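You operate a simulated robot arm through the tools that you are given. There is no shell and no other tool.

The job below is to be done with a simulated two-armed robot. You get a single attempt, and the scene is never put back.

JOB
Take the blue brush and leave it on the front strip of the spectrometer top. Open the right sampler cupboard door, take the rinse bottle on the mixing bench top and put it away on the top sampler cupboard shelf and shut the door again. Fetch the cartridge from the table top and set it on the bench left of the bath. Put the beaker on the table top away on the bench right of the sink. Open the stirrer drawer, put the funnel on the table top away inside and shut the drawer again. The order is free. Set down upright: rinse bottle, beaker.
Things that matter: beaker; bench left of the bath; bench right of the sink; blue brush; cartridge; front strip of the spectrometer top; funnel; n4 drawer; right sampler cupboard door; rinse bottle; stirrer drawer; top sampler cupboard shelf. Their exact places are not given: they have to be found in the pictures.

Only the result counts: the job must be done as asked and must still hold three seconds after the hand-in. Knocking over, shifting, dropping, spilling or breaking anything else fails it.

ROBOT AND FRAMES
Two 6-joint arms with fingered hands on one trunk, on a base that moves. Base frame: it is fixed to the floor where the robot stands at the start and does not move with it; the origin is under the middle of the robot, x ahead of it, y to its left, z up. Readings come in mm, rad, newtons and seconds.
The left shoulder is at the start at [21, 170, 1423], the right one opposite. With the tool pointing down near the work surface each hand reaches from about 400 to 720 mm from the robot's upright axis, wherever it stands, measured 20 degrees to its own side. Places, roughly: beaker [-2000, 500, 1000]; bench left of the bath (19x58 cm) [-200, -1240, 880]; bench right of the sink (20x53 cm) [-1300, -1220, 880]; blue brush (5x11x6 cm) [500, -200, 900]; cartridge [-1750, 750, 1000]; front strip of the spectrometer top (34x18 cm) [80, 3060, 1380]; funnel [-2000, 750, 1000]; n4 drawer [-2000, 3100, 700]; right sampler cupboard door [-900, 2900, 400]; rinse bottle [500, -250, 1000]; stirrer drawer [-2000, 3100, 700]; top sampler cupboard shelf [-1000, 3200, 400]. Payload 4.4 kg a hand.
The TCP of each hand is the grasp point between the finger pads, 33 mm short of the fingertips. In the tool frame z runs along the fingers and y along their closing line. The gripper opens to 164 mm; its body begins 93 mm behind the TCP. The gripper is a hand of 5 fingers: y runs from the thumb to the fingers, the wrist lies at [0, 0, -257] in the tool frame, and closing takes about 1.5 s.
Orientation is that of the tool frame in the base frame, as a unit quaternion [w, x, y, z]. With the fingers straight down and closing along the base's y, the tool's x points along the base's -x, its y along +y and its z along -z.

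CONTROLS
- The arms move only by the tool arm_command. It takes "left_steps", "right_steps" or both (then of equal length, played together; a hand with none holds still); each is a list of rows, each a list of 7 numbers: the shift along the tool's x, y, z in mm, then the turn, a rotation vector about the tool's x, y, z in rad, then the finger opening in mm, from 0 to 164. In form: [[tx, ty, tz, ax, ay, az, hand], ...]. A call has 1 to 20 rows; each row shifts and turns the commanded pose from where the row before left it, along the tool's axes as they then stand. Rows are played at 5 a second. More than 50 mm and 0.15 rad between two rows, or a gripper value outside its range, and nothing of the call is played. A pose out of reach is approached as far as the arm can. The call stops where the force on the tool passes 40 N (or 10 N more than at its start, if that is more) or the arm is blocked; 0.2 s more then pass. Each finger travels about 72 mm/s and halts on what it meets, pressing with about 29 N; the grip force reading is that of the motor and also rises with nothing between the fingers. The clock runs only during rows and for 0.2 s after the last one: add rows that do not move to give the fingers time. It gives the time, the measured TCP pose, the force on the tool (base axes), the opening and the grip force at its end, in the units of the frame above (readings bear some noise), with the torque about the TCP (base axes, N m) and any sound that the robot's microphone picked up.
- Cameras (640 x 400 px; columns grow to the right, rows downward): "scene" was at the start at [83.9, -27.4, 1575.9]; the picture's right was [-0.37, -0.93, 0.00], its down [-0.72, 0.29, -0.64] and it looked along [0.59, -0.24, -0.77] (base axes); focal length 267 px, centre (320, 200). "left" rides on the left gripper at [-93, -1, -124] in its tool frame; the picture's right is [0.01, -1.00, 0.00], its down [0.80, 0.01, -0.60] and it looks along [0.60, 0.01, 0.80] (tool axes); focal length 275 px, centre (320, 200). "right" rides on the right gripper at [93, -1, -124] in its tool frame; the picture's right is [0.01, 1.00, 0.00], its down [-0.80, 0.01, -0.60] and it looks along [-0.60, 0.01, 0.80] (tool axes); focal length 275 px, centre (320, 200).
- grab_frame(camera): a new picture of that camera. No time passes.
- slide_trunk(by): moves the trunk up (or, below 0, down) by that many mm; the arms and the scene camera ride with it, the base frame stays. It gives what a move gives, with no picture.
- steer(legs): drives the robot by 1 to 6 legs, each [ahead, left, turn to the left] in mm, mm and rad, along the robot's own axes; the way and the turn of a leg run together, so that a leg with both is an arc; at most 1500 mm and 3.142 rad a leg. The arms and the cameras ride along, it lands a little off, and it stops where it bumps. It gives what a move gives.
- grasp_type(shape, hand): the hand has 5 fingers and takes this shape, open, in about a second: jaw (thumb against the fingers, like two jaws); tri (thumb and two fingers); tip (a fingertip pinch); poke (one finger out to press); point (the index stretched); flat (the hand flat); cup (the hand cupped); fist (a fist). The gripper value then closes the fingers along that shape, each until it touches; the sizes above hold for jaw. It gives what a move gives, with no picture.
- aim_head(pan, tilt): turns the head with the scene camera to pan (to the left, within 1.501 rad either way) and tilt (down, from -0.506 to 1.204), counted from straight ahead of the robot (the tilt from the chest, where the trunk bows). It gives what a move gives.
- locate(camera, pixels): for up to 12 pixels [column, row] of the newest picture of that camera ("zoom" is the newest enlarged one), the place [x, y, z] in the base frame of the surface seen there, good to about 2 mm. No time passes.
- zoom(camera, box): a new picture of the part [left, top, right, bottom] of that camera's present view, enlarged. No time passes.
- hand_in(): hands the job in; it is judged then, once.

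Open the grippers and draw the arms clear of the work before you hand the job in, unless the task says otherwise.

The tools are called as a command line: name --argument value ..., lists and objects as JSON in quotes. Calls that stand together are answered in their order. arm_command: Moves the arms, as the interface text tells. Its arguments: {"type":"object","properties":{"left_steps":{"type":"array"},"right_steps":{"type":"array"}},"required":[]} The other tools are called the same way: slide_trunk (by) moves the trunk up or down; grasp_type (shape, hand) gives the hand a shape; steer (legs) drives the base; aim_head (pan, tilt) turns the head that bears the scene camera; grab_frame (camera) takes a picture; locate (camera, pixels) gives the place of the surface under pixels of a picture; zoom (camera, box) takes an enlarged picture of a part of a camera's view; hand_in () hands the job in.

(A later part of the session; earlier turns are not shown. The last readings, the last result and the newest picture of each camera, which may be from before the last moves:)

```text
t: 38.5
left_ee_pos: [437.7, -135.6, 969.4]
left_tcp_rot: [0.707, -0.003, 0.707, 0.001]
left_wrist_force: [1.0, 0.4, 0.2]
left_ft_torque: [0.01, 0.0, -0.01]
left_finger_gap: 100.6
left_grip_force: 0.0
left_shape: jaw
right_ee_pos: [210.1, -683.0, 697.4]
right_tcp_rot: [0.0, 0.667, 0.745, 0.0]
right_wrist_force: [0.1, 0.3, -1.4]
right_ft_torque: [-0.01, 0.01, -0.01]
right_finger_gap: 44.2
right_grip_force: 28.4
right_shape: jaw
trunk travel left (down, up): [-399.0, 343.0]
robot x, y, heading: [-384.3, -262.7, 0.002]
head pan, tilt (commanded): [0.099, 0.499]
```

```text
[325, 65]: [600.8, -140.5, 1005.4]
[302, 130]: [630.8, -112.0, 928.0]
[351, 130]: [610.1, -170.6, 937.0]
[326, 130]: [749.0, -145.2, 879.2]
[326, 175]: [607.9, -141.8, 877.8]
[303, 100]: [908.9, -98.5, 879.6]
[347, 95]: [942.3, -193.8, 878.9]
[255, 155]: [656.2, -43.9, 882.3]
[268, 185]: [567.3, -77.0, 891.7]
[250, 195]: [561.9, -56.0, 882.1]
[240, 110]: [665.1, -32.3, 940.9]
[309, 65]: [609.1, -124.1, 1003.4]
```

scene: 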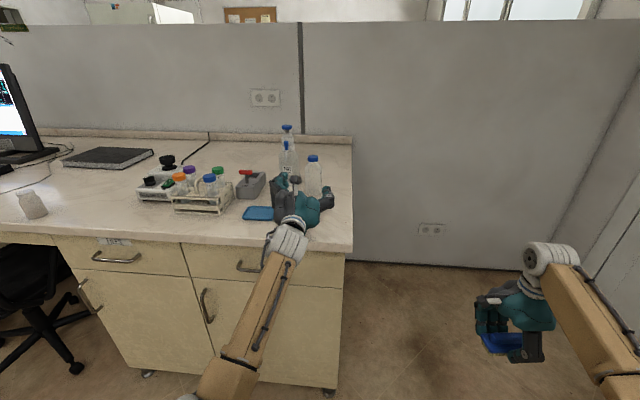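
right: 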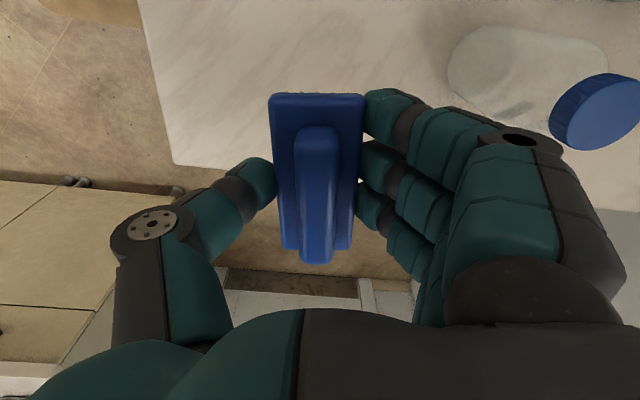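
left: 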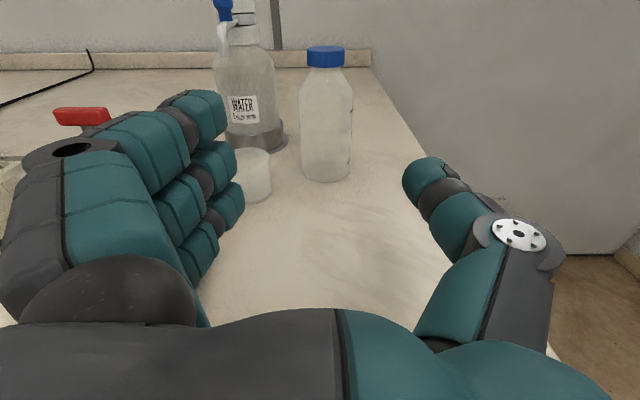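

Bottle centre is (619,-141), diameter ≈58; cup edge at y≈-77 up to z 921. I set the opening to 86, shift the hand to y≈-145, z≈956, and drive forward 150 mm.

arm_command --left_steps '[[13, -10, 0, 0, 0, 0, 90], [0, 0, 0, 0, 0, 0, 86], [0, 0, 0, 0, 0, 0, 86]]'

steer --legs '[[140, 0, 0]]'

grab_frame --camera "left"

grab_frame --camera "scene"

```text
t: 39.3
left_ee_pos: [438.6, -145.9, 957.5]
left_tcp_rot: [0.707, -0.003, 0.707, 0.0]
left_wrist_force: [0.0, 0.4, -1.2]
left_ft_torque: [0.01, 0.0, -0.02]
left_finger_gap: 87.2
left_grip_force: 0.0
left_shape: jaw
right_ee_pos: [210.8, -683.8, 697.8]
right_tcp_rot: [-0.001, 0.668, 0.744, 0.0]
right_wrist_force: [0.1, -0.5, -0.2]
right_ft_torque: [0.02, 0.04, -0.01]
right_finger_gap: 44.0
right_grip_force: 28.5
right_shape: jaw
trunk travel left (down, up): [-399.0, 343.0]
robot x, y, heading: [-382.5, -260.4, 0.001]
head pan, tilt (commanded): [0.099, 0.499]
```

```text
t: 40.6
left_ee_pos: [580.8, -143.3, 954.7]
left_tcp_rot: [0.707, -0.004, 0.708, 0.001]
left_wrist_force: [0.4, 0.2, -1.5]
left_ft_torque: [-0.01, -0.02, 0.0]
left_finger_gap: 87.1
left_grip_force: 0.1
left_shape: jaw
right_ee_pos: [353.1, -681.0, 696.4]
right_tcp_rot: [-0.001, 0.666, 0.746, -0.001]
right_wrist_force: [-0.1, 0.1, -1.7]
right_ft_torque: [-0.01, 0.01, 0.0]
right_finger_gap: 44.3
right_grip_force: 29.6
right_shape: jaw
trunk travel left (down, up): [-399.0, 343.0]
robot x, y, heading: [-240.3, -259.2, -0.001]
head pan, tilt (commanded): [0.099, 0.499]
```

```text
taken
```

left: 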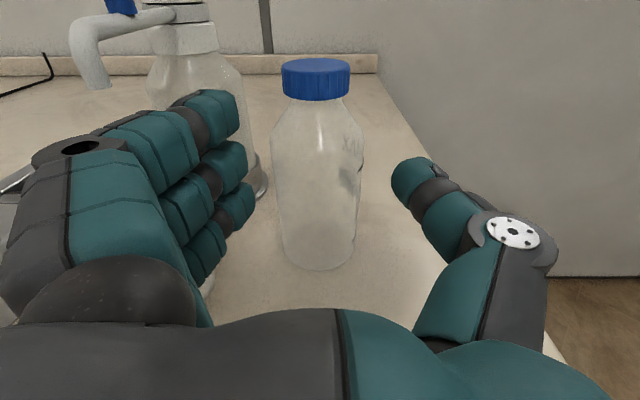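

```text
taken
```

scene: 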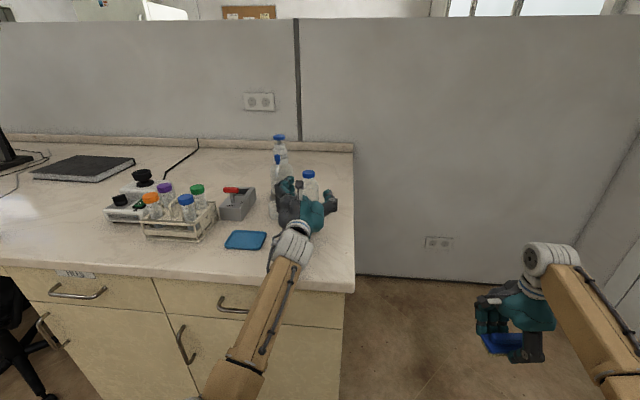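

The bottle is between the fingers' mouth. I advance the hand 40 mm so the TCP is at the bottle axis, then close gently.

arm_command --left_steps '[[0, 0, 20, 0, 0, 0, 86], [0, 0, 20, 0, 0, 0, 86], [0, 0, 0, 0, 0, 0, 86]]'

grab_frame --camera "left"

```text
t: 41.4
left_ee_pos: [617.9, -142.9, 958.2]
left_tcp_rot: [0.707, -0.004, 0.707, 0.002]
left_wrist_force: [1.0, -0.2, -0.2]
left_ft_torque: [-0.03, -0.03, -0.01]
left_finger_gap: 86.8
left_grip_force: 0.1
left_shape: jaw
right_ee_pos: [352.7, -680.0, 695.7]
right_tcp_rot: [-0.001, 0.666, 0.746, 0.0]
right_wrist_force: [0.3, -0.8, 0.1]
right_ft_torque: [-0.01, 0.02, -0.01]
right_finger_gap: 44.3
right_grip_force: 29.2
right_shape: jaw
trunk travel left (down, up): [-399.0, 343.0]
robot x, y, heading: [-237.8, -260.5, 0.003]
head pan, tilt (commanded): [0.099, 0.499]
```

```text
taken
```

left: 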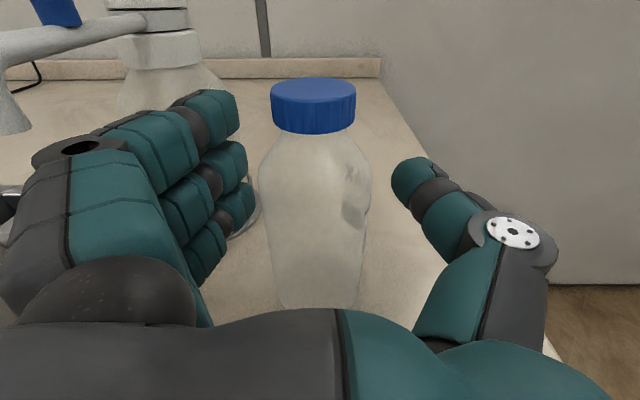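

The bottle is well between thumb and fingers. I close the left hand.

arm_command --left_steps '[[0, 0, 0, 0, 0, 0, 70], [0, 0, 0, 0, 0, 0, 50], [0, 0, 0, 0, 0, 0, 30], [0, 0, 0, 0, 0, 0, 0], [0, 0, 0, 0, 0, 0, 0], [0, 0, 0, 0, 0, 0, 0], [0, 0, 0, 0, 0, 0, 0], [0, 0, 0, 0, 0, 0, 0]]'

grab_frame --camera "left"

```text
t: 43.2
left_ee_pos: [618.2, -143.5, 958.0]
left_tcp_rot: [0.707, -0.004, 0.707, 0.001]
left_wrist_force: [-0.5, 0.3, 0.6]
left_ft_torque: [0.05, -0.05, -0.05]
left_finger_gap: 32.8
left_grip_force: 28.6
left_shape: jaw
right_ee_pos: [351.2, -681.2, 696.2]
right_tcp_rot: [0.0, 0.666, 0.746, -0.001]
right_wrist_force: [0.3, -0.3, -0.7]
right_ft_torque: [-0.02, -0.01, -0.01]
right_finger_gap: 44.3
right_grip_force: 28.9
right_shape: jaw
trunk travel left (down, up): [-399.0, 343.0]
robot x, y, heading: [-242.8, -258.4, 0.008]
head pan, tilt (commanded): [0.099, 0.499]
```

```text
taken
```

left: 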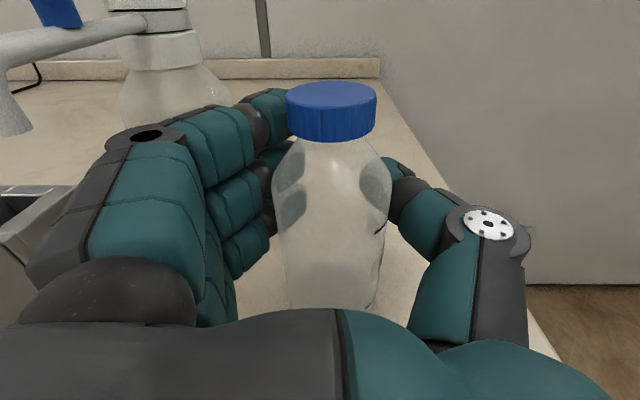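

The hand has wrapped around the bottle (force 28.6). I lift 25 mm straight up, then check.

arm_command --left_steps '[[-10, 0, 0, 0, 0, 0, 0], [-15, 0, 0, 0, 0, 0, 0], [0, 0, 0, 0, 0, 0, 0]]'

grab_frame --camera "left"

zoom --camera "scene" --box '[220, 120, 380, 280]'

```text
t: 44.0
left_ee_pos: [620.1, -142.0, 982.3]
left_tcp_rot: [0.707, -0.004, 0.707, 0.001]
left_wrist_force: [-0.4, -0.6, -0.6]
left_ft_torque: [0.01, -0.01, -0.03]
left_finger_gap: 33.1
left_grip_force: 28.6
left_shape: jaw
right_ee_pos: [351.9, -681.1, 695.6]
right_tcp_rot: [0.0, 0.666, 0.746, -0.002]
right_wrist_force: [0.6, -0.3, -0.8]
right_ft_torque: [-0.01, 0.0, 0.02]
right_finger_gap: 44.1
right_grip_force: 28.9
right_shape: jaw
trunk travel left (down, up): [-399.0, 343.0]
robot x, y, heading: [-238.1, -262.0, 0.002]
head pan, tilt (commanded): [0.099, 0.499]
```

```text
taken
```

left: 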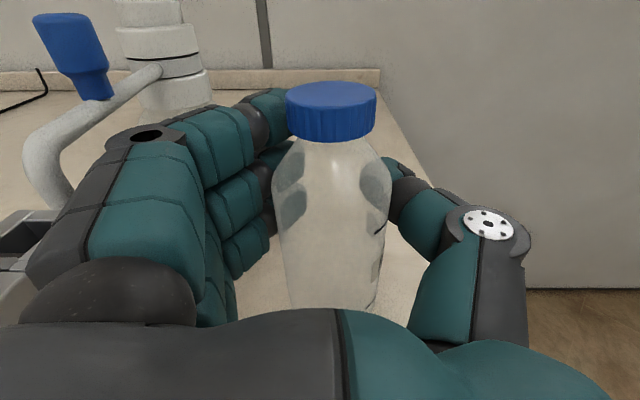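

```text
2.50 times, centred on (300, 200) of scene
```

zoom: 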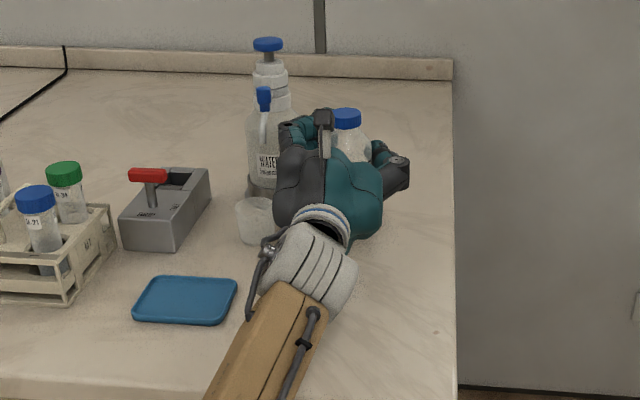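

The bottle is held and clear of the bench. I drive straight back 450 mm.

steer --legs '[[-450, 0, 0]]'

grab_frame --camera "scene"

```text
t: 46.7
left_ee_pos: [171.7, -146.2, 983.5]
left_tcp_rot: [0.707, -0.001, 0.707, -0.001]
left_wrist_force: [-0.4, -0.4, -0.3]
left_ft_torque: [0.01, -0.03, -0.01]
left_finger_gap: 33.0
left_grip_force: 29.1
left_shape: jaw
right_ee_pos: [-99.1, -684.5, 696.9]
right_tcp_rot: [0.0, 0.669, 0.744, 0.0]
right_wrist_force: [-0.2, 1.0, -1.0]
right_ft_torque: [0.0, -0.02, -0.02]
right_finger_gap: 44.3
right_grip_force: 29.2
right_shape: jaw
trunk travel left (down, up): [-399.0, 343.0]
robot x, y, heading: [-691.7, -260.6, -0.005]
head pan, tilt (commanded): [0.099, 0.499]
```

```text
taken
```

scene: 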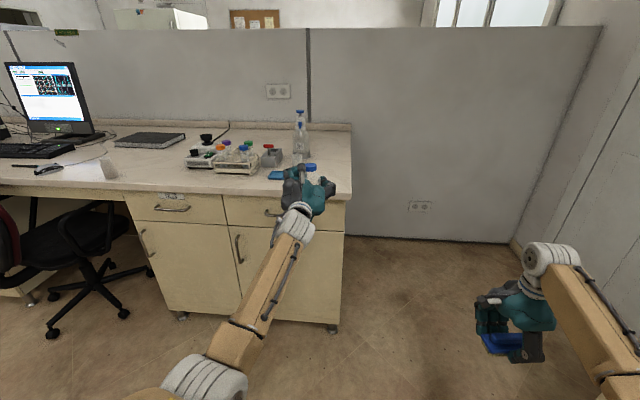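

Both things are held. I raise the trunk to the top and check the chair and floor on the left before turning.

slide_trunk --by 340

aim_head --pan 0.8 --tilt 0.5

grab_frame --camera "scene"

aim_head --pan 1.5 --tilt 0.5

grab_frame --camera "scene"

```text
t: 50.1
left_ee_pos: [172.3, -146.5, 1321.9]
left_tcp_rot: [0.707, -0.002, 0.707, -0.001]
left_wrist_force: [-0.9, 0.7, -0.9]
left_ft_torque: [-0.01, 0.0, 0.04]
left_finger_gap: 33.0
left_grip_force: 29.0
left_shape: jaw
right_ee_pos: [-97.7, -683.4, 1036.0]
right_tcp_rot: [0.0, 0.668, 0.744, -0.001]
right_wrist_force: [0.0, -0.4, -1.4]
right_ft_torque: [0.03, 0.0, 0.0]
right_finger_gap: 44.4
right_grip_force: 29.2
right_shape: jaw
trunk travel left (down, up): [-739.0, 3.0]
robot x, y, heading: [-690.1, -261.7, -0.001]
head pan, tilt (commanded): [0.099, 0.499]
```

```text
t: 51.1
left_ee_pos: [171.3, -146.7, 1322.1]
left_tcp_rot: [0.707, -0.002, 0.707, -0.001]
left_wrist_force: [0.0, 0.6, -0.5]
left_ft_torque: [0.01, 0.03, -0.03]
left_finger_gap: 32.8
left_grip_force: 29.4
left_shape: jaw
right_ee_pos: [-98.2, -684.0, 1036.5]
right_tcp_rot: [-0.001, 0.669, 0.744, -0.001]
right_wrist_force: [0.4, -0.3, -0.3]
right_ft_torque: [0.0, -0.01, 0.03]
right_finger_gap: 44.3
right_grip_force: 29.0
right_shape: jaw
trunk travel left (down, up): [-739.0, 3.0]
robot x, y, heading: [-689.4, -259.7, -0.003]
head pan, tilt (commanded): [0.799, 0.499]
```

```text
taken
```

scene: 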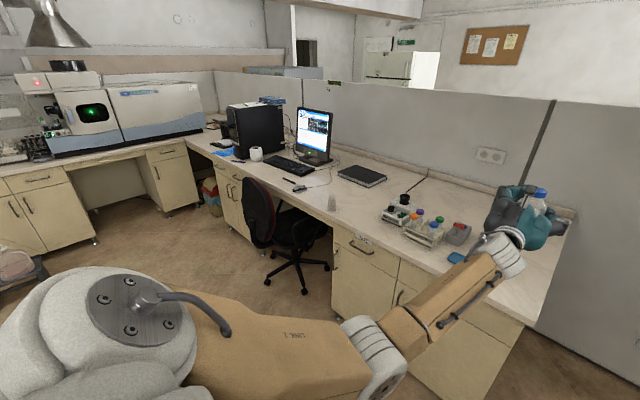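

```text
t: 52.2
left_ee_pos: [172.5, -146.4, 1322.5]
left_tcp_rot: [0.707, -0.002, 0.707, -0.001]
left_wrist_force: [0.8, 0.8, -0.2]
left_ft_torque: [0.02, -0.02, -0.04]
left_finger_gap: 33.0
left_grip_force: 28.9
left_shape: jaw
right_ee_pos: [-98.3, -684.6, 1035.9]
right_tcp_rot: [0.0, 0.669, 0.743, -0.001]
right_wrist_force: [0.5, 0.0, -0.9]
right_ft_torque: [-0.01, 0.0, -0.01]
right_finger_gap: 44.4
right_grip_force: 29.4
right_shape: jaw
trunk travel left (down, up): [-739.0, 3.0]
robot x, y, heading: [-690.7, -259.5, -0.003]
head pan, tilt (commanded): [1.499, 0.499]
```

```text
taken
```

scene: 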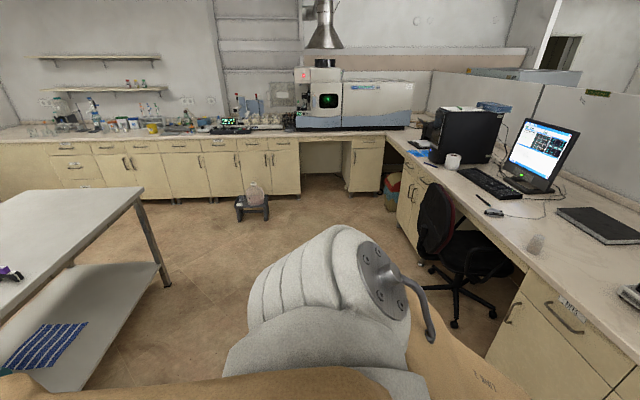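

The room view shows table (left), stool with a flask at (252,200), chair (440,240), cupboards and the spectrometer (330,105). I measure these.

locate --camera "scene" --pixels '[[252, 205], [240, 218], [268, 215], [435, 200], [455, 320], [495, 315], [145, 190], [70, 300], [300, 195], [345, 185], [340, 135], [165, 270]]'

zoom --camera "scene" --box '[200, 40, 440, 200]'

zoom --camera "scene" --box '[0, 60, 240, 220]'

```text
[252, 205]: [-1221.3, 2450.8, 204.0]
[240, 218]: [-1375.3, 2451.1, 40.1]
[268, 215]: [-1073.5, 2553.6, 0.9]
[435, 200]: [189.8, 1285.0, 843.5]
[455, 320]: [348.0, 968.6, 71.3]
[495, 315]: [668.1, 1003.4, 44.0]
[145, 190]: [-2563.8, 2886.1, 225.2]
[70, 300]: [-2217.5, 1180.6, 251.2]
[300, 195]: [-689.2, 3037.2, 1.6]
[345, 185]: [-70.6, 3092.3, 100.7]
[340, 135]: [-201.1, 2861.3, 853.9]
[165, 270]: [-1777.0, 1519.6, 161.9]
```

```text
2.50 times, centred on (320, 120) of scene
```

zoom: 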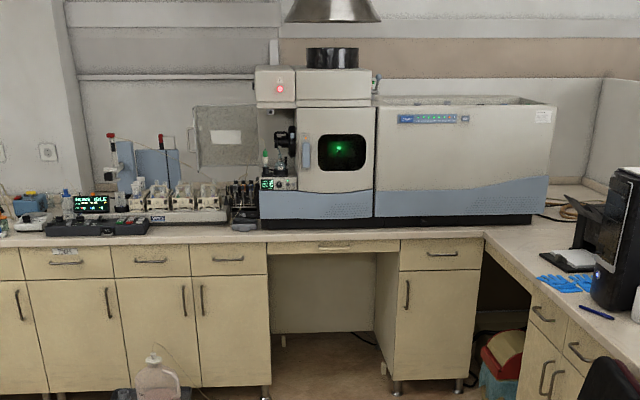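

```text
2.50 times, centred on (120, 140) of scene
```

zoom: 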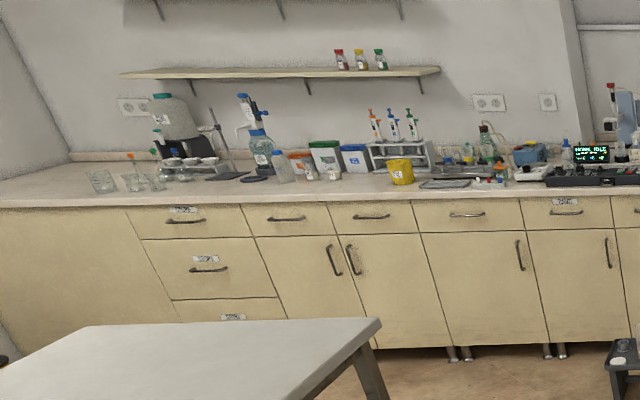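

I measure the cupboard under the sampler (handles near zoom pixels 184/201,300), the spectrometer top and the stool using a fresh zoom of that part.

zoom --camera "scene" --box '[200, 40, 440, 220]'

locate --camera "zoom" --pixels '[[184, 280], [201, 278], [268, 300], [115, 300], [190, 330], [155, 355], [340, 78], [460, 78], [270, 70], [430, 85], [330, 200], [400, 200]]'

```text
2.22 times, centred on (320, 130) of scene
```

zoom: 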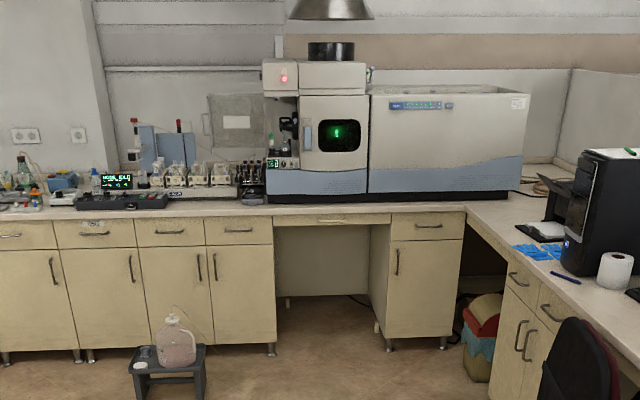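

```text
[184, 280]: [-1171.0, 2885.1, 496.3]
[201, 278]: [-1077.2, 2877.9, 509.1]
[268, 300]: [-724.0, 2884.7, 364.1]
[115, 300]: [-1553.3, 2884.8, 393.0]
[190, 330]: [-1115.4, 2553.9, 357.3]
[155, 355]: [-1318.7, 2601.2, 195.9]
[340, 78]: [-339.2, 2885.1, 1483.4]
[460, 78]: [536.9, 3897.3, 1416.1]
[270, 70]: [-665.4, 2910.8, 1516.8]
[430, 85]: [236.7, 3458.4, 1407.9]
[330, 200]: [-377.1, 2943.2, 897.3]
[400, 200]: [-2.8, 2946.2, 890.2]
```

The cupboard's right door spans x≈-1110…-705 with its handle at (-1077,2878,509); the stool with the jug stands at about (-1220,2500). Before approaching the spectrometer, the left hand with the bottle must not poke forward, so I swing the left arm about its shoulder to the left.

arm_command --left_steps '[[0, 46, 2, -0.0546, 0, 0, 0], [0, 46, 2, -0.0546, 0, 0, 0], [0, 46, 2, -0.0546, 0, 0, 0], [0, 46, 2, -0.0546, 0, 0, 0], [0, 46, 2, -0.0546, 0, 0, 0], [0, 46, 2, -0.0546, 0, 0, 0], [0, 46, 2, -0.0546, 0, 0, 0], [0, 46, 2, -0.0546, 0, 0, 0], [0, 46, 2, -0.0546, 0, 0, 0], [0, 46, 2, -0.0546, 0, 0, 0]]'

```text
t: 54.4
left_ee_pos: [78.6, 300.3, 1321.8]
left_tcp_rot: [0.681, -0.193, 0.681, 0.19]
left_wrist_force: [0.0, 0.2, -0.3]
left_ft_torque: [0.02, 0.02, -0.05]
left_finger_gap: 32.7
left_grip_force: 29.1
left_shape: jaw
right_ee_pos: [-98.1, -683.2, 1037.1]
right_tcp_rot: [0.001, 0.669, 0.743, 0.0]
right_wrist_force: [0.0, 0.8, -0.1]
right_ft_torque: [0.01, -0.04, -0.02]
right_finger_gap: 44.4
right_grip_force: 29.3
right_shape: jaw
trunk travel left (down, up): [-739.0, 3.0]
robot x, y, heading: [-686.5, -254.7, -0.007]
head pan, tilt (commanded): [1.499, 0.499]
```

The swing works smoothly. I continue it by another 16 rows.

arm_command --left_steps '[[0, 46, 2, -0.0546, 0, 0, 0], [0, 46, 2, -0.0546, 0, 0, 0], [0, 46, 2, -0.0546, 0, 0, 0], [0, 46, 2, -0.0546, 0, 0, 0], [0, 46, 2, -0.0546, 0, 0, 0], [0, 46, 2, -0.0546, 0, 0, 0], [0, 46, 2, -0.0546, 0, 0, 0], [0, 46, 2, -0.0546, 0, 0, 0], [0, 46, 2, -0.0546, 0, 0, 0], [0, 46, 2, -0.0546, 0, 0, 0], [0, 46, 2, -0.0546, 0, 0, 0], [0, 46, 2, -0.0546, 0, 0, 0], [0, 46, 2, -0.0546, 0, 0, 0], [0, 46, 2, -0.0546, 0, 0, 0], [0, 46, 2, -0.0546, 0, 0, 0], [0, 46, 2, -0.0546, 0, 0, 0]]'

grab_frame --camera "scene"

```text
t: 57.8
left_ee_pos: [-257.3, 732.3, 1427.0]
left_tcp_rot: [0.531, -0.463, 0.539, 0.462]
left_wrist_force: [-0.1, 0.1, -0.8]
left_ft_torque: [0.02, 0.01, -0.02]
left_finger_gap: 32.6
left_grip_force: 29.0
left_shape: jaw
left hand out of reach, approached as far as the arm can: row 7, 8, 9, 10, 11, 12, 13, 14, 15, 16
right_ee_pos: [-98.0, -684.0, 1037.7]
right_tcp_rot: [0.0, 0.668, 0.744, 0.001]
right_wrist_force: [-0.6, 0.5, -1.2]
right_ft_torque: [-0.01, -0.02, -0.02]
right_finger_gap: 44.6
right_grip_force: 29.0
right_shape: jaw
trunk travel left (down, up): [-739.0, 3.0]
robot x, y, heading: [-692.2, -259.6, -0.001]
head pan, tilt (commanded): [1.499, 0.499]
```

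```text
taken
```

scene: 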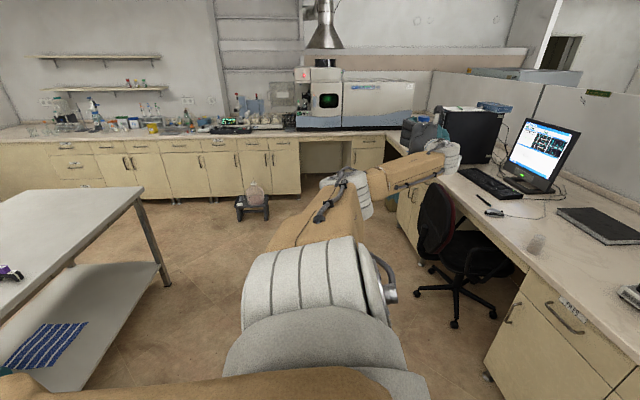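

The left hand now points left, upright, at rel (435,992), z 1427 — above everything. I turn 90° left in place, then check the way.

steer --legs '[[0, 0, 1.572]]'

aim_head --pan 0 --tilt 0.4

grab_frame --camera "scene"

```text
t: 62.0
left_ee_pos: [-1680.2, 175.8, 1427.9]
left_tcp_rot: [-0.049, 0.708, -0.054, -0.702]
left_wrist_force: [0.0, 0.2, -0.6]
left_ft_torque: [0.0, 0.03, -0.02]
left_finger_gap: 32.6
left_grip_force: 29.1
left_shape: jaw
right_ee_pos: [-264.4, 331.8, 1037.8]
right_tcp_rot: [0.0, -0.052, 0.999, -0.001]
right_wrist_force: [0.0, -0.1, -0.3]
right_ft_torque: [0.04, 0.01, 0.0]
right_finger_gap: 44.1
right_grip_force: 28.7
right_shape: jaw
trunk travel left (down, up): [-739.0, 3.0]
robot x, y, heading: [-688.0, -259.9, 1.562]
head pan, tilt (commanded): [1.499, 0.499]
```

```text
t: 63.6
left_ee_pos: [-1679.5, 177.1, 1427.0]
left_tcp_rot: [-0.051, 0.708, -0.056, -0.702]
left_wrist_force: [-0.9, 0.0, -0.9]
left_ft_torque: [-0.02, 0.0, -0.03]
left_finger_gap: 32.7
left_grip_force: 28.8
left_shape: jaw
right_ee_pos: [-264.0, 332.0, 1037.1]
right_tcp_rot: [0.0, -0.052, 0.999, -0.001]
right_wrist_force: [0.0, -0.1, -0.5]
right_ft_torque: [0.0, -0.01, -0.02]
right_finger_gap: 43.9
right_grip_force: 29.2
right_shape: jaw
trunk travel left (down, up): [-739.0, 3.0]
robot x, y, heading: [-687.6, -254.8, 1.562]
head pan, tilt (commanded): [0.0, 0.4]
```

```text
taken
```

scene: 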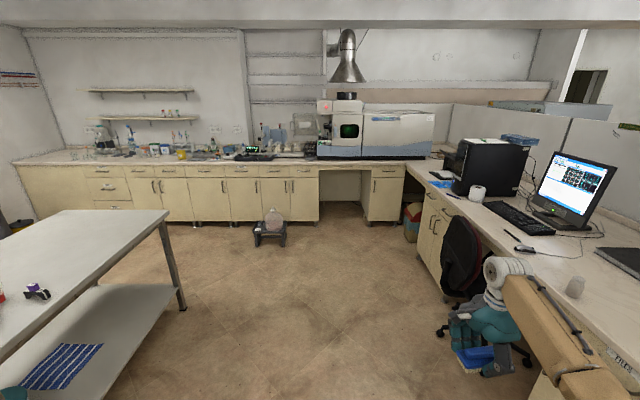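

The way ahead is free. I drive 2100 mm ahead along x≈-650 (chair right, table left, stool ahead-left).

steer --legs '[[1100, -20, 0], [1000, -20, 0.009]]'

grab_frame --camera "scene"

```text
t: 74.2
left_ee_pos: [-1591.4, 2317.0, 1427.1]
left_tcp_rot: [-0.053, 0.709, -0.059, -0.701]
left_wrist_force: [-0.2, -0.1, 0.2]
left_ft_torque: [0.01, 0.05, -0.05]
left_finger_gap: 32.6
left_grip_force: 29.1
left_shape: jaw
right_ee_pos: [-172.9, 2453.8, 1036.1]
right_tcp_rot: [0.0, -0.046, 0.999, -0.001]
right_wrist_force: [-0.3, 0.4, -1.2]
right_ft_torque: [0.0, 0.0, 0.01]
right_finger_gap: 43.9
right_grip_force: 28.6
right_shape: jaw
trunk travel left (down, up): [-739.0, 3.0]
robot x, y, heading: [-605.6, 1868.5, 1.553]
head pan, tilt (commanded): [0.0, 0.4]
```

```text
taken
```

scene: 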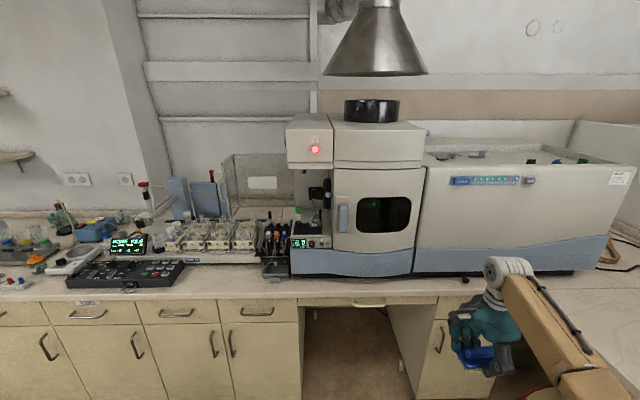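

I zoom on the spectrometer top to find the front strip.

zoom --camera "scene" --box '[400, 100, 640, 260]'

locate --camera "zoom" --pixels '[[100, 160], [200, 165], [300, 172], [400, 175], [500, 175], [100, 120], [180, 135], [300, 140], [400, 150], [480, 155], [60, 165], [590, 180]]'

```text
2.50 times, centred on (520, 180) of scene
```

zoom: 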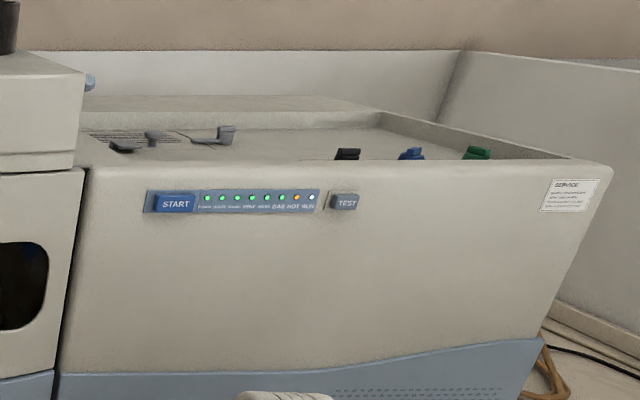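

```text
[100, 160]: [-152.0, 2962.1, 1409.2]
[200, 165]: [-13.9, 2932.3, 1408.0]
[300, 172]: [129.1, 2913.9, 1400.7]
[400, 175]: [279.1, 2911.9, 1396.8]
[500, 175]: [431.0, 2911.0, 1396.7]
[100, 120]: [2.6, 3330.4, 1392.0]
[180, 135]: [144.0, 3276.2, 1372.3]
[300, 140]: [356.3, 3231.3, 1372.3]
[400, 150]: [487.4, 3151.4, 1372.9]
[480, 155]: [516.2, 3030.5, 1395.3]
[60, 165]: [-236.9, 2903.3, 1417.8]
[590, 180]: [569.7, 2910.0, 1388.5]
```

The top is a recessed tray (floor z≈1372, front rim z≈1409 at y≈2910–2960), with levers at left-back and caps at right. I check the hood's place, since the arm must work below or beside it.

locate --camera "scene" --pixels '[[325, 72], [375, 76], [427, 70], [375, 40], [375, 110], [375, 125], [420, 130], [310, 125], [460, 155], [500, 160], [555, 161], [585, 160]]'

```text
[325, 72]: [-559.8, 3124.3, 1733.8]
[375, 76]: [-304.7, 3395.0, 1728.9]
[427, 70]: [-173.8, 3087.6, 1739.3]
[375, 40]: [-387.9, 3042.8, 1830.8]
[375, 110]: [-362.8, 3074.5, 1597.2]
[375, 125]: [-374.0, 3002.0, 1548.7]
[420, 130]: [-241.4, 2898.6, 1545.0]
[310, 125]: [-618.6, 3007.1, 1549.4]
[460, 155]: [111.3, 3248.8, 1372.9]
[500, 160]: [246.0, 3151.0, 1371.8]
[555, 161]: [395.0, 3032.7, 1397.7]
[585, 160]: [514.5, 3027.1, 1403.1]
```

The hood (x -560…-175, z>1730) is clear of the strip. I raise the right hand 440 mm here in open space.

arm_command --right_steps '[[0, 0, -44, 0, 0, 0, 0], [0, 0, -44, 0, 0, 0, 0], [0, 0, -44, 0, 0, 0, 0], [0, 0, -44, 0, 0, 0, 0], [0, 0, -44, 0, 0, 0, 0], [0, 0, -44, 0, 0, 0, 0], [0, 0, -44, 0, 0, 0, 0], [0, 0, -44, 0, 0, 0, 0], [0, 0, -44, 0, 0, 0, 0], [0, 0, -44, 0, 0, 0, 0]]'

grab_frame --camera "scene"

```text
t: 76.4
left_ee_pos: [-1595.2, 2314.2, 1426.0]
left_tcp_rot: [-0.055, 0.71, -0.06, -0.7]
left_wrist_force: [-1.4, -1.6, -2.1]
left_ft_torque: [0.0, 0.09, -0.15]
left_finger_gap: 32.6
left_grip_force: 29.2
left_shape: jaw
right_ee_pos: [-141.1, 2517.8, 1430.4]
right_tcp_rot: [0.001, -0.045, 0.999, -0.001]
right_wrist_force: [-0.1, -0.5, -3.8]
right_ft_torque: [0.02, -0.03, -0.02]
right_finger_gap: 44.0
right_grip_force: 28.2
right_shape: jaw
right hand out of reach, approached as far as the arm can: row 4, 5, 6, 7, 8
trunk travel left (down, up): [-739.0, 3.0]
robot x, y, heading: [-607.7, 1868.9, 1.549]
head pan, tilt (commanded): [0.0, 0.4]
```

```text
taken
```

scene: 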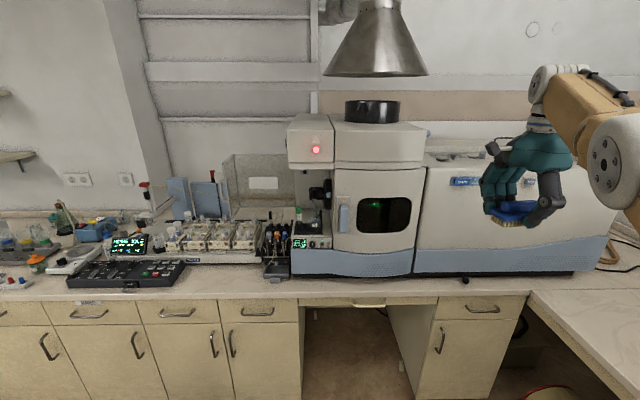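

The hand reached z≈1430 after a detour outward. I raise it a little more.

arm_command --right_steps '[[0, 0, -35, 0, 0, 0, 0], [0, 0, -35, 0, 0, 0, 0], [0, 0, 0, 0, 0, 0, 0]]'

```text
t: 77.2
left_ee_pos: [-1589.8, 2319.3, 1427.2]
left_tcp_rot: [-0.053, 0.709, -0.061, -0.7]
left_wrist_force: [-0.7, -0.2, -1.3]
left_ft_torque: [-0.03, 0.0, 0.02]
left_finger_gap: 32.7
left_grip_force: 28.7
left_shape: jaw
right_ee_pos: [-144.6, 2503.7, 1493.5]
right_tcp_rot: [0.0, -0.045, 0.999, 0.0]
right_wrist_force: [0.1, 0.4, -1.8]
right_ft_torque: [-0.02, 0.04, -0.01]
right_finger_gap: 43.9
right_grip_force: 29.1
right_shape: jaw
right hand out of reach, approached as far as the arm can: row 1, 2
trunk travel left (down, up): [-739.0, 3.0]
robot x, y, heading: [-606.3, 1867.7, 1.55]
head pan, tilt (commanded): [0.0, 0.4]
```

The arm's outer limit is ≈730 mm from the shoulder. I bring the right hand inward (to rel ≈(640,-300)) and then turn the base 0.195 rad left so the left arm stays away from the bench.

arm_command --right_steps '[[40, 0, 4, 0, 0, 0, 0], [40, 0, 4, 0, 0, 0, 0], [40, 0, 0, 0, 0, 0, 0], [40, 0, 0, 0, 0, 0, 0]]'

steer --legs '[[0, 0, 0.195]]'

aim_head --pan -0.3 --tilt 0.6

grab_frame --camera "scene"

```text
t: 78.2
left_ee_pos: [-1594.7, 2317.8, 1423.5]
left_tcp_rot: [-0.055, 0.709, -0.061, -0.7]
left_wrist_force: [-0.1, -0.9, -0.8]
left_ft_torque: [0.01, 0.0, 0.0]
left_finger_gap: 32.7
left_grip_force: 28.7
left_shape: jaw
right_ee_pos: [-301.2, 2534.4, 1502.2]
right_tcp_rot: [0.001, -0.045, 0.999, -0.001]
right_wrist_force: [-1.2, -0.5, -1.5]
right_ft_torque: [-0.07, -0.07, 0.01]
right_finger_gap: 43.6
right_grip_force: 29.0
right_shape: jaw
right hand out of reach, approached as far as the arm can: row 1, 2, 3, 4
trunk travel left (down, up): [-739.0, 3.0]
robot x, y, heading: [-607.5, 1872.9, 1.548]
head pan, tilt (commanded): [0.0, 0.4]
```

```text
t: 79.3
left_ee_pos: [-1660.9, 2117.0, 1425.6]
left_tcp_rot: [0.014, 0.711, 0.009, -0.703]
left_wrist_force: [-0.4, -0.2, -1.0]
left_ft_torque: [-0.02, -0.02, 0.0]
left_finger_gap: 32.5
left_grip_force: 28.7
left_shape: jaw
right_ee_pos: [-432.7, 2581.6, 1503.1]
right_tcp_rot: [0.0, -0.142, 0.99, -0.002]
right_wrist_force: [-0.9, -0.9, -0.7]
right_ft_torque: [0.0, -0.02, -0.02]
right_finger_gap: 43.6
right_grip_force: 28.6
right_shape: jaw
trunk travel left (down, up): [-739.0, 3.0]
robot x, y, heading: [-610.8, 1871.1, 1.742]
head pan, tilt (commanded): [0.0, 0.4]
```

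```text
t: 80.1
left_ee_pos: [-1660.4, 2118.2, 1427.0]
left_tcp_rot: [0.015, 0.711, 0.01, -0.703]
left_wrist_force: [0.1, -1.0, -0.7]
left_ft_torque: [-0.01, 0.02, 0.01]
left_finger_gap: 32.8
left_grip_force: 28.7
left_shape: jaw
right_ee_pos: [-431.1, 2582.4, 1503.3]
right_tcp_rot: [0.0, -0.142, 0.99, -0.001]
right_wrist_force: [-0.7, 0.2, -0.9]
right_ft_torque: [0.0, 0.03, -0.01]
right_finger_gap: 43.8
right_grip_force: 28.9
right_shape: jaw
trunk travel left (down, up): [-739.0, 3.0]
robot x, y, heading: [-607.1, 1865.8, 1.748]
head pan, tilt (commanded): [-0.3, 0.6]
```

```text
taken
```

scene: 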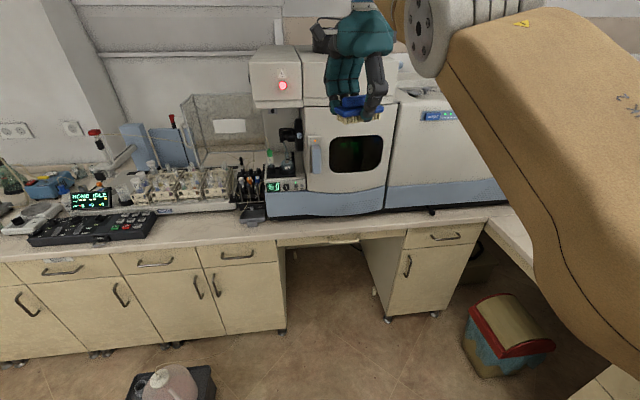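

The right hand is at rel (673,-297). I drive right 400 mm first, then diagonally ahead so the brush comes above about (80,3075).

steer --legs '[[0, -400, 0], [300, -150, 0]]'

grab_frame --camera "scene"

grab_frame --camera "right"

```text
t: 84.5
left_ee_pos: [-1155.3, 2510.9, 1427.2]
left_tcp_rot: [0.014, 0.711, 0.009, -0.703]
left_wrist_force: [0.8, 0.6, -0.4]
left_ft_torque: [-0.04, -0.01, 0.04]
left_finger_gap: 32.5
left_grip_force: 28.9
left_shape: jaw
right_ee_pos: [76.3, 2973.1, 1502.4]
right_tcp_rot: [0.0, -0.142, 0.99, -0.002]
right_wrist_force: [0.0, 0.6, -0.3]
right_ft_torque: [0.01, 0.06, 0.03]
right_finger_gap: 43.6
right_grip_force: 29.2
right_shape: jaw
trunk travel left (down, up): [-739.0, 3.0]
robot x, y, heading: [-103.0, 2259.6, 1.745]
head pan, tilt (commanded): [-0.3, 0.6]
```

```text
taken
```

scene: 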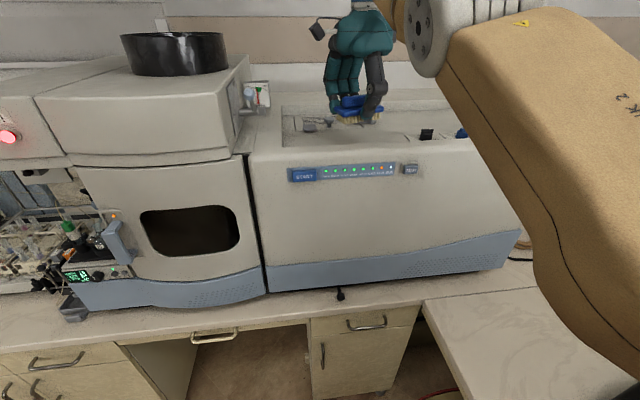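

```text
taken
```

right: 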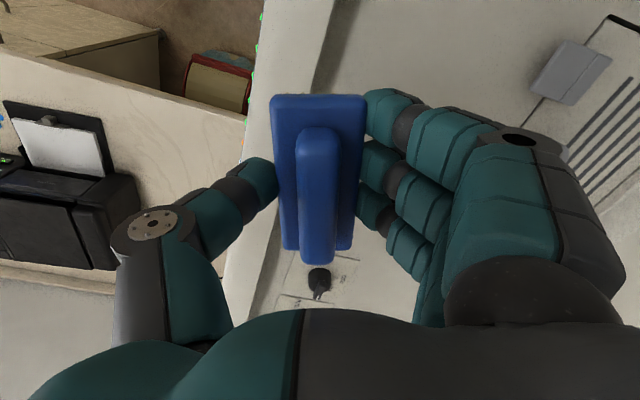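

Brush is above the tray's front rim. I measure rim and floor in the right picture.

locate --camera "right" --pixels '[[275, 40], [300, 40], [330, 40], [345, 30], [400, 40], [450, 60], [285, 290], [265, 270], [318, 275], [360, 60], [560, 80], [300, 310]]'

zoom --camera "scene" --box '[220, 60, 480, 220]'

```text
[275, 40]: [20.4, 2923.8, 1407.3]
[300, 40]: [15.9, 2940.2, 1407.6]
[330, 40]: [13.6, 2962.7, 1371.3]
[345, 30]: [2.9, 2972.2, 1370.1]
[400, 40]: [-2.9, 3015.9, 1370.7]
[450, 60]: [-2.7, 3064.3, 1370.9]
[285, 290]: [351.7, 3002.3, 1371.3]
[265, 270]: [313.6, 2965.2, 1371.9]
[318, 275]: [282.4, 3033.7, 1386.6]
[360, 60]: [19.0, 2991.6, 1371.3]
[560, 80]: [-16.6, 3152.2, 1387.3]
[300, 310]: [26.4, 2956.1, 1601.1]
```

```text
2.46 times, centred on (350, 140) of scene
```

zoom: 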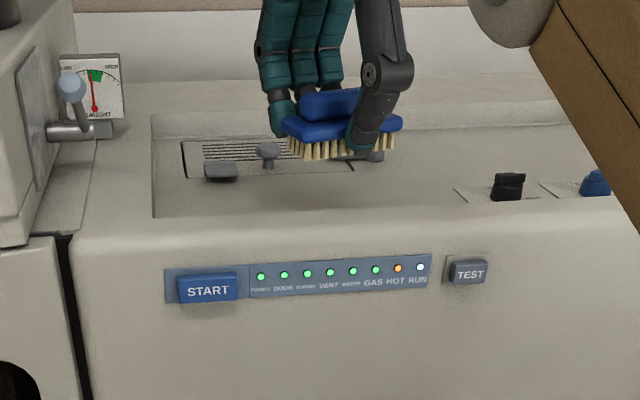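

Floor z≈1371, front rim inner edge y≈2950, levers behind y≈3150. I drive 84 mm ahead to bring the brush over (80,3058).

steer --legs '[[83, -19, 0]]'

grab_frame --camera "right"

zoom --camera "scene" --box '[220, 60, 480, 220]'

```text
t: 85.6
left_ee_pos: [-1150.6, 2599.2, 1426.0]
left_tcp_rot: [0.015, 0.711, 0.009, -0.703]
left_wrist_force: [-0.1, 0.1, 0.0]
left_ft_torque: [0.03, 0.0, 0.03]
left_finger_gap: 32.6
left_grip_force: 28.7
left_shape: jaw
right_ee_pos: [79.6, 3060.9, 1502.9]
right_tcp_rot: [0.0, -0.142, 0.99, -0.001]
right_wrist_force: [0.0, 1.0, -0.7]
right_ft_torque: [-0.02, 0.04, 0.02]
right_finger_gap: 43.7
right_grip_force: 29.5
right_shape: jaw
trunk travel left (down, up): [-739.0, 3.0]
robot x, y, heading: [-98.4, 2348.7, 1.743]
head pan, tilt (commanded): [-0.3, 0.6]
```

```text
taken
```

right: 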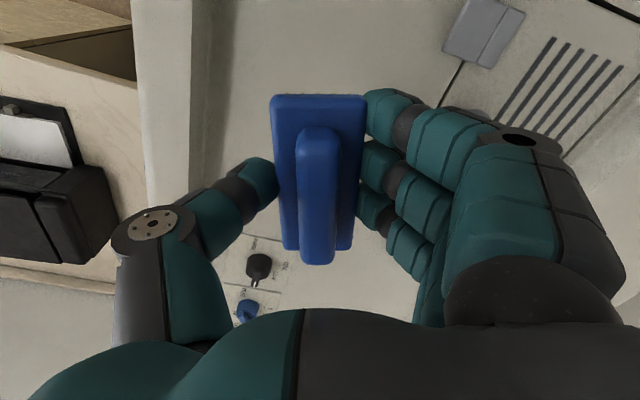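

```text
2.46 times, centred on (350, 140) of scene
```

zoom: 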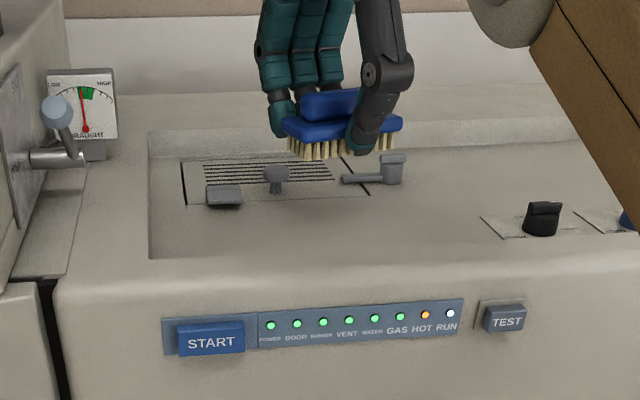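

A lever near zoom (385,170) lies behind; I locate it and the knobs to be sure the fingers clear them.

locate --camera "zoom" --pixels '[[345, 180], [365, 180], [392, 160], [392, 182], [276, 170], [225, 190], [240, 205], [540, 210], [300, 230], [400, 230], [490, 225], [368, 193]]'

```text
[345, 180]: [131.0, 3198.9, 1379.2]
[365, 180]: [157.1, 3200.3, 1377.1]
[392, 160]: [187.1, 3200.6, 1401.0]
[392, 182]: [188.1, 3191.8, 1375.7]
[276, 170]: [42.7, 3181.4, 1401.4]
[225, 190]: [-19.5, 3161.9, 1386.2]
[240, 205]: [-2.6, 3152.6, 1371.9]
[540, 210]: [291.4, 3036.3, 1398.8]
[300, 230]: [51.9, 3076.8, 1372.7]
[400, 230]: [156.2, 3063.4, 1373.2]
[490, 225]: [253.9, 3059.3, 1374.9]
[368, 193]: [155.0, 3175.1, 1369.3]
```

Everything behind is at y≥3152, so there is room. I lower the brush 80 mm, then slowly.

arm_command --right_steps '[[0, 0, 27, 0, 0, 0, 0], [0, 0, 27, 0, 0, 0, 0], [0, 0, 26, 0, 0, 0, 0], [0, 0, 0, 0, 0, 0, 0]]'

zoom --camera "scene" --box '[220, 60, 480, 220]'

```text
t: 86.6
left_ee_pos: [-1149.6, 2597.0, 1425.7]
left_tcp_rot: [0.013, 0.711, 0.008, -0.703]
left_wrist_force: [0.2, -0.4, -0.1]
left_ft_torque: [0.0, 0.0, -0.02]
left_finger_gap: 32.5
left_grip_force: 29.1
left_shape: jaw
right_ee_pos: [76.9, 3080.3, 1430.0]
right_tcp_rot: [0.001, -0.141, 0.99, -0.002]
right_wrist_force: [-0.9, -0.2, -0.4]
right_ft_torque: [0.01, -0.02, 0.01]
right_finger_gap: 43.5
right_grip_force: 28.9
right_shape: jaw
right hand out of reach, approached as far as the arm can: row 1, 2, 3
trunk travel left (down, up): [-739.0, 3.0]
robot x, y, heading: [-99.8, 2343.7, 1.745]
head pan, tilt (commanded): [-0.3, 0.6]
```

```text
2.46 times, centred on (350, 140) of scene
```

zoom: 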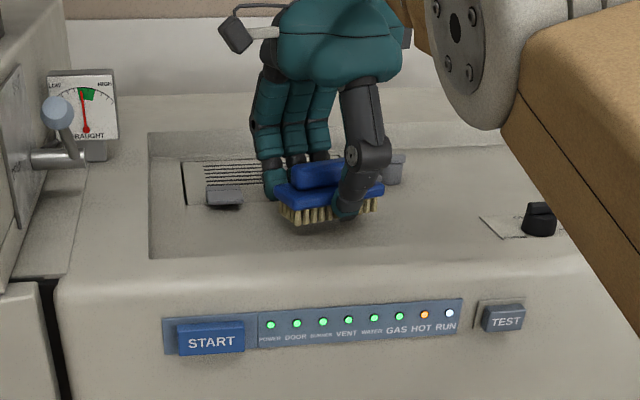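

It drifted to y 3080 along the reach limit. I pull the hand back 20 mm toward the robot, then lower in small steps.

arm_command --right_steps '[[0, -22, 0, 0, 0, 0, 0], [0, 0, 8, 0, 0, 0, 0], [0, 0, 5, 0, 0, 0, 0], [0, 0, 0, 0, 0, 0, 0]]'

```text
t: 87.6
left_ee_pos: [-1149.0, 2597.4, 1427.2]
left_tcp_rot: [0.014, 0.711, 0.008, -0.703]
left_wrist_force: [-0.3, 1.0, -0.4]
left_ft_torque: [-0.04, 0.0, 0.02]
left_finger_gap: 32.8
left_grip_force: 29.1
left_shape: jaw
right_ee_pos: [82.1, 3084.0, 1423.3]
right_tcp_rot: [0.001, -0.14, 0.99, -0.003]
right_wrist_force: [0.1, -0.4, -0.6]
right_ft_torque: [0.03, -0.01, 0.01]
right_finger_gap: 43.7
right_grip_force: 28.6
right_shape: jaw
right hand out of reach, approached as far as the arm can: row 1, 3
trunk travel left (down, up): [-739.0, 3.0]
robot x, y, heading: [-100.8, 2347.3, 1.74]
head pan, tilt (commanded): [-0.3, 0.6]
```

The limit turns out to be wrist flexion (forearm elevation), so the hand should stay this far out. I move the base back 26 mm instead and lower with the trunk.

steer --legs '[[-26, 0, 0]]'

slide_trunk --by -9

zoom --camera "scene" --box '[220, 60, 480, 220]'

```text
t: 88.4
left_ee_pos: [-1146.7, 2576.9, 1426.1]
left_tcp_rot: [0.015, 0.712, 0.008, -0.702]
left_wrist_force: [0.1, 0.6, -1.1]
left_ft_torque: [0.01, 0.03, 0.06]
left_finger_gap: 32.7
left_grip_force: 29.0
left_shape: jaw
right_ee_pos: [86.3, 3061.8, 1420.0]
right_tcp_rot: [-0.001, -0.141, 0.99, -0.006]
right_wrist_force: [-0.6, 1.1, -1.0]
right_ft_torque: [-0.07, -0.02, -0.03]
right_finger_gap: 43.4
right_grip_force: 28.9
right_shape: jaw
trunk travel left (down, up): [-739.0, 3.0]
robot x, y, heading: [-93.5, 2323.9, 1.747]
head pan, tilt (commanded): [-0.3, 0.6]
```

```text
t: 89.0
left_ee_pos: [-1144.7, 2572.8, 1417.9]
left_tcp_rot: [0.013, 0.711, 0.009, -0.703]
left_wrist_force: [-0.4, -0.2, 1.1]
left_ft_torque: [0.04, 0.04, -0.02]
left_finger_gap: 32.5
left_grip_force: 29.1
left_shape: jaw
right_ee_pos: [86.0, 3058.5, 1413.5]
right_tcp_rot: [-0.001, -0.141, 0.99, -0.004]
right_wrist_force: [0.2, 0.4, -0.6]
right_ft_torque: [-0.02, -0.03, -0.02]
right_finger_gap: 43.7
right_grip_force: 28.8
right_shape: jaw
trunk travel left (down, up): [-730.0, 12.0]
robot x, y, heading: [-95.5, 2319.9, 1.744]
head pan, tilt (commanded): [-0.3, 0.6]
```

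```text
2.46 times, centred on (350, 140) of scene
```

zoom: 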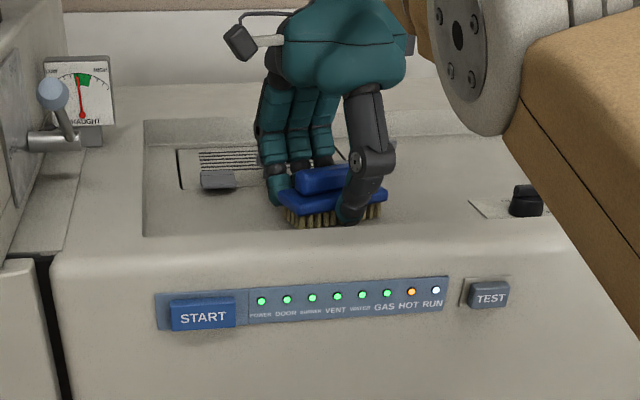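

About 2 mm remain to the tray floor by my estimate. I lower the trunk 2 mm more and watch the force.

slide_trunk --by -2

zoom --camera "scene" --box '[300, 110, 400, 180]'

```text
t: 89.5
left_ee_pos: [-1145.8, 2573.3, 1415.4]
left_tcp_rot: [0.013, 0.712, 0.008, -0.702]
left_wrist_force: [0.1, 0.2, -0.6]
left_ft_torque: [0.03, -0.01, -0.02]
left_finger_gap: 32.7
left_grip_force: 28.6
left_shape: jaw
right_ee_pos: [87.3, 3058.3, 1411.6]
right_tcp_rot: [0.001, -0.141, 0.99, -0.004]
right_wrist_force: [-0.3, 0.4, -0.5]
right_ft_torque: [0.02, -0.01, 0.0]
right_finger_gap: 43.3
right_grip_force: 29.7
right_shape: jaw
trunk travel left (down, up): [-728.0, 14.0]
robot x, y, heading: [-95.7, 2324.8, 1.745]
head pan, tilt (commanded): [-0.3, 0.6]
```

```text
5.71 times, centred on (350, 145) of scene
```

zoom: 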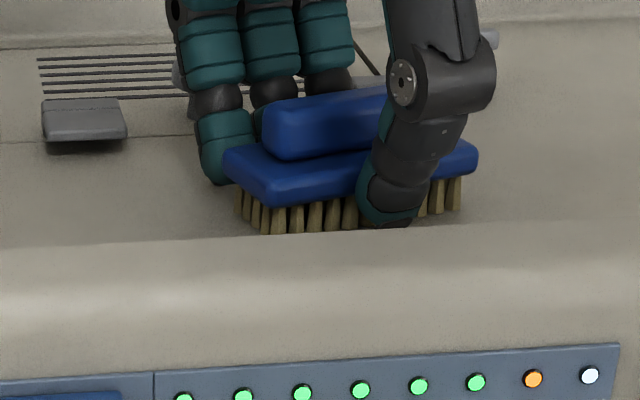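

I check the brush's height with locate on the plate top (should read ≈1401 when resting).

locate --camera "zoom" --pixels '[[255, 158], [330, 165], [460, 150], [300, 112], [345, 108], [80, 180], [120, 200], [540, 180]]'

```text
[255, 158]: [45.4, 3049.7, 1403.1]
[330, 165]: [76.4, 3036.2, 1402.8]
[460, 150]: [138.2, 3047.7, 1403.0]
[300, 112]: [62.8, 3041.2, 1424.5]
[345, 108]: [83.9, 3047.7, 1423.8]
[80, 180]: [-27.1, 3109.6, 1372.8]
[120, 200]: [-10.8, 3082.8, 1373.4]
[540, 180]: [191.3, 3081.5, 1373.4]
```

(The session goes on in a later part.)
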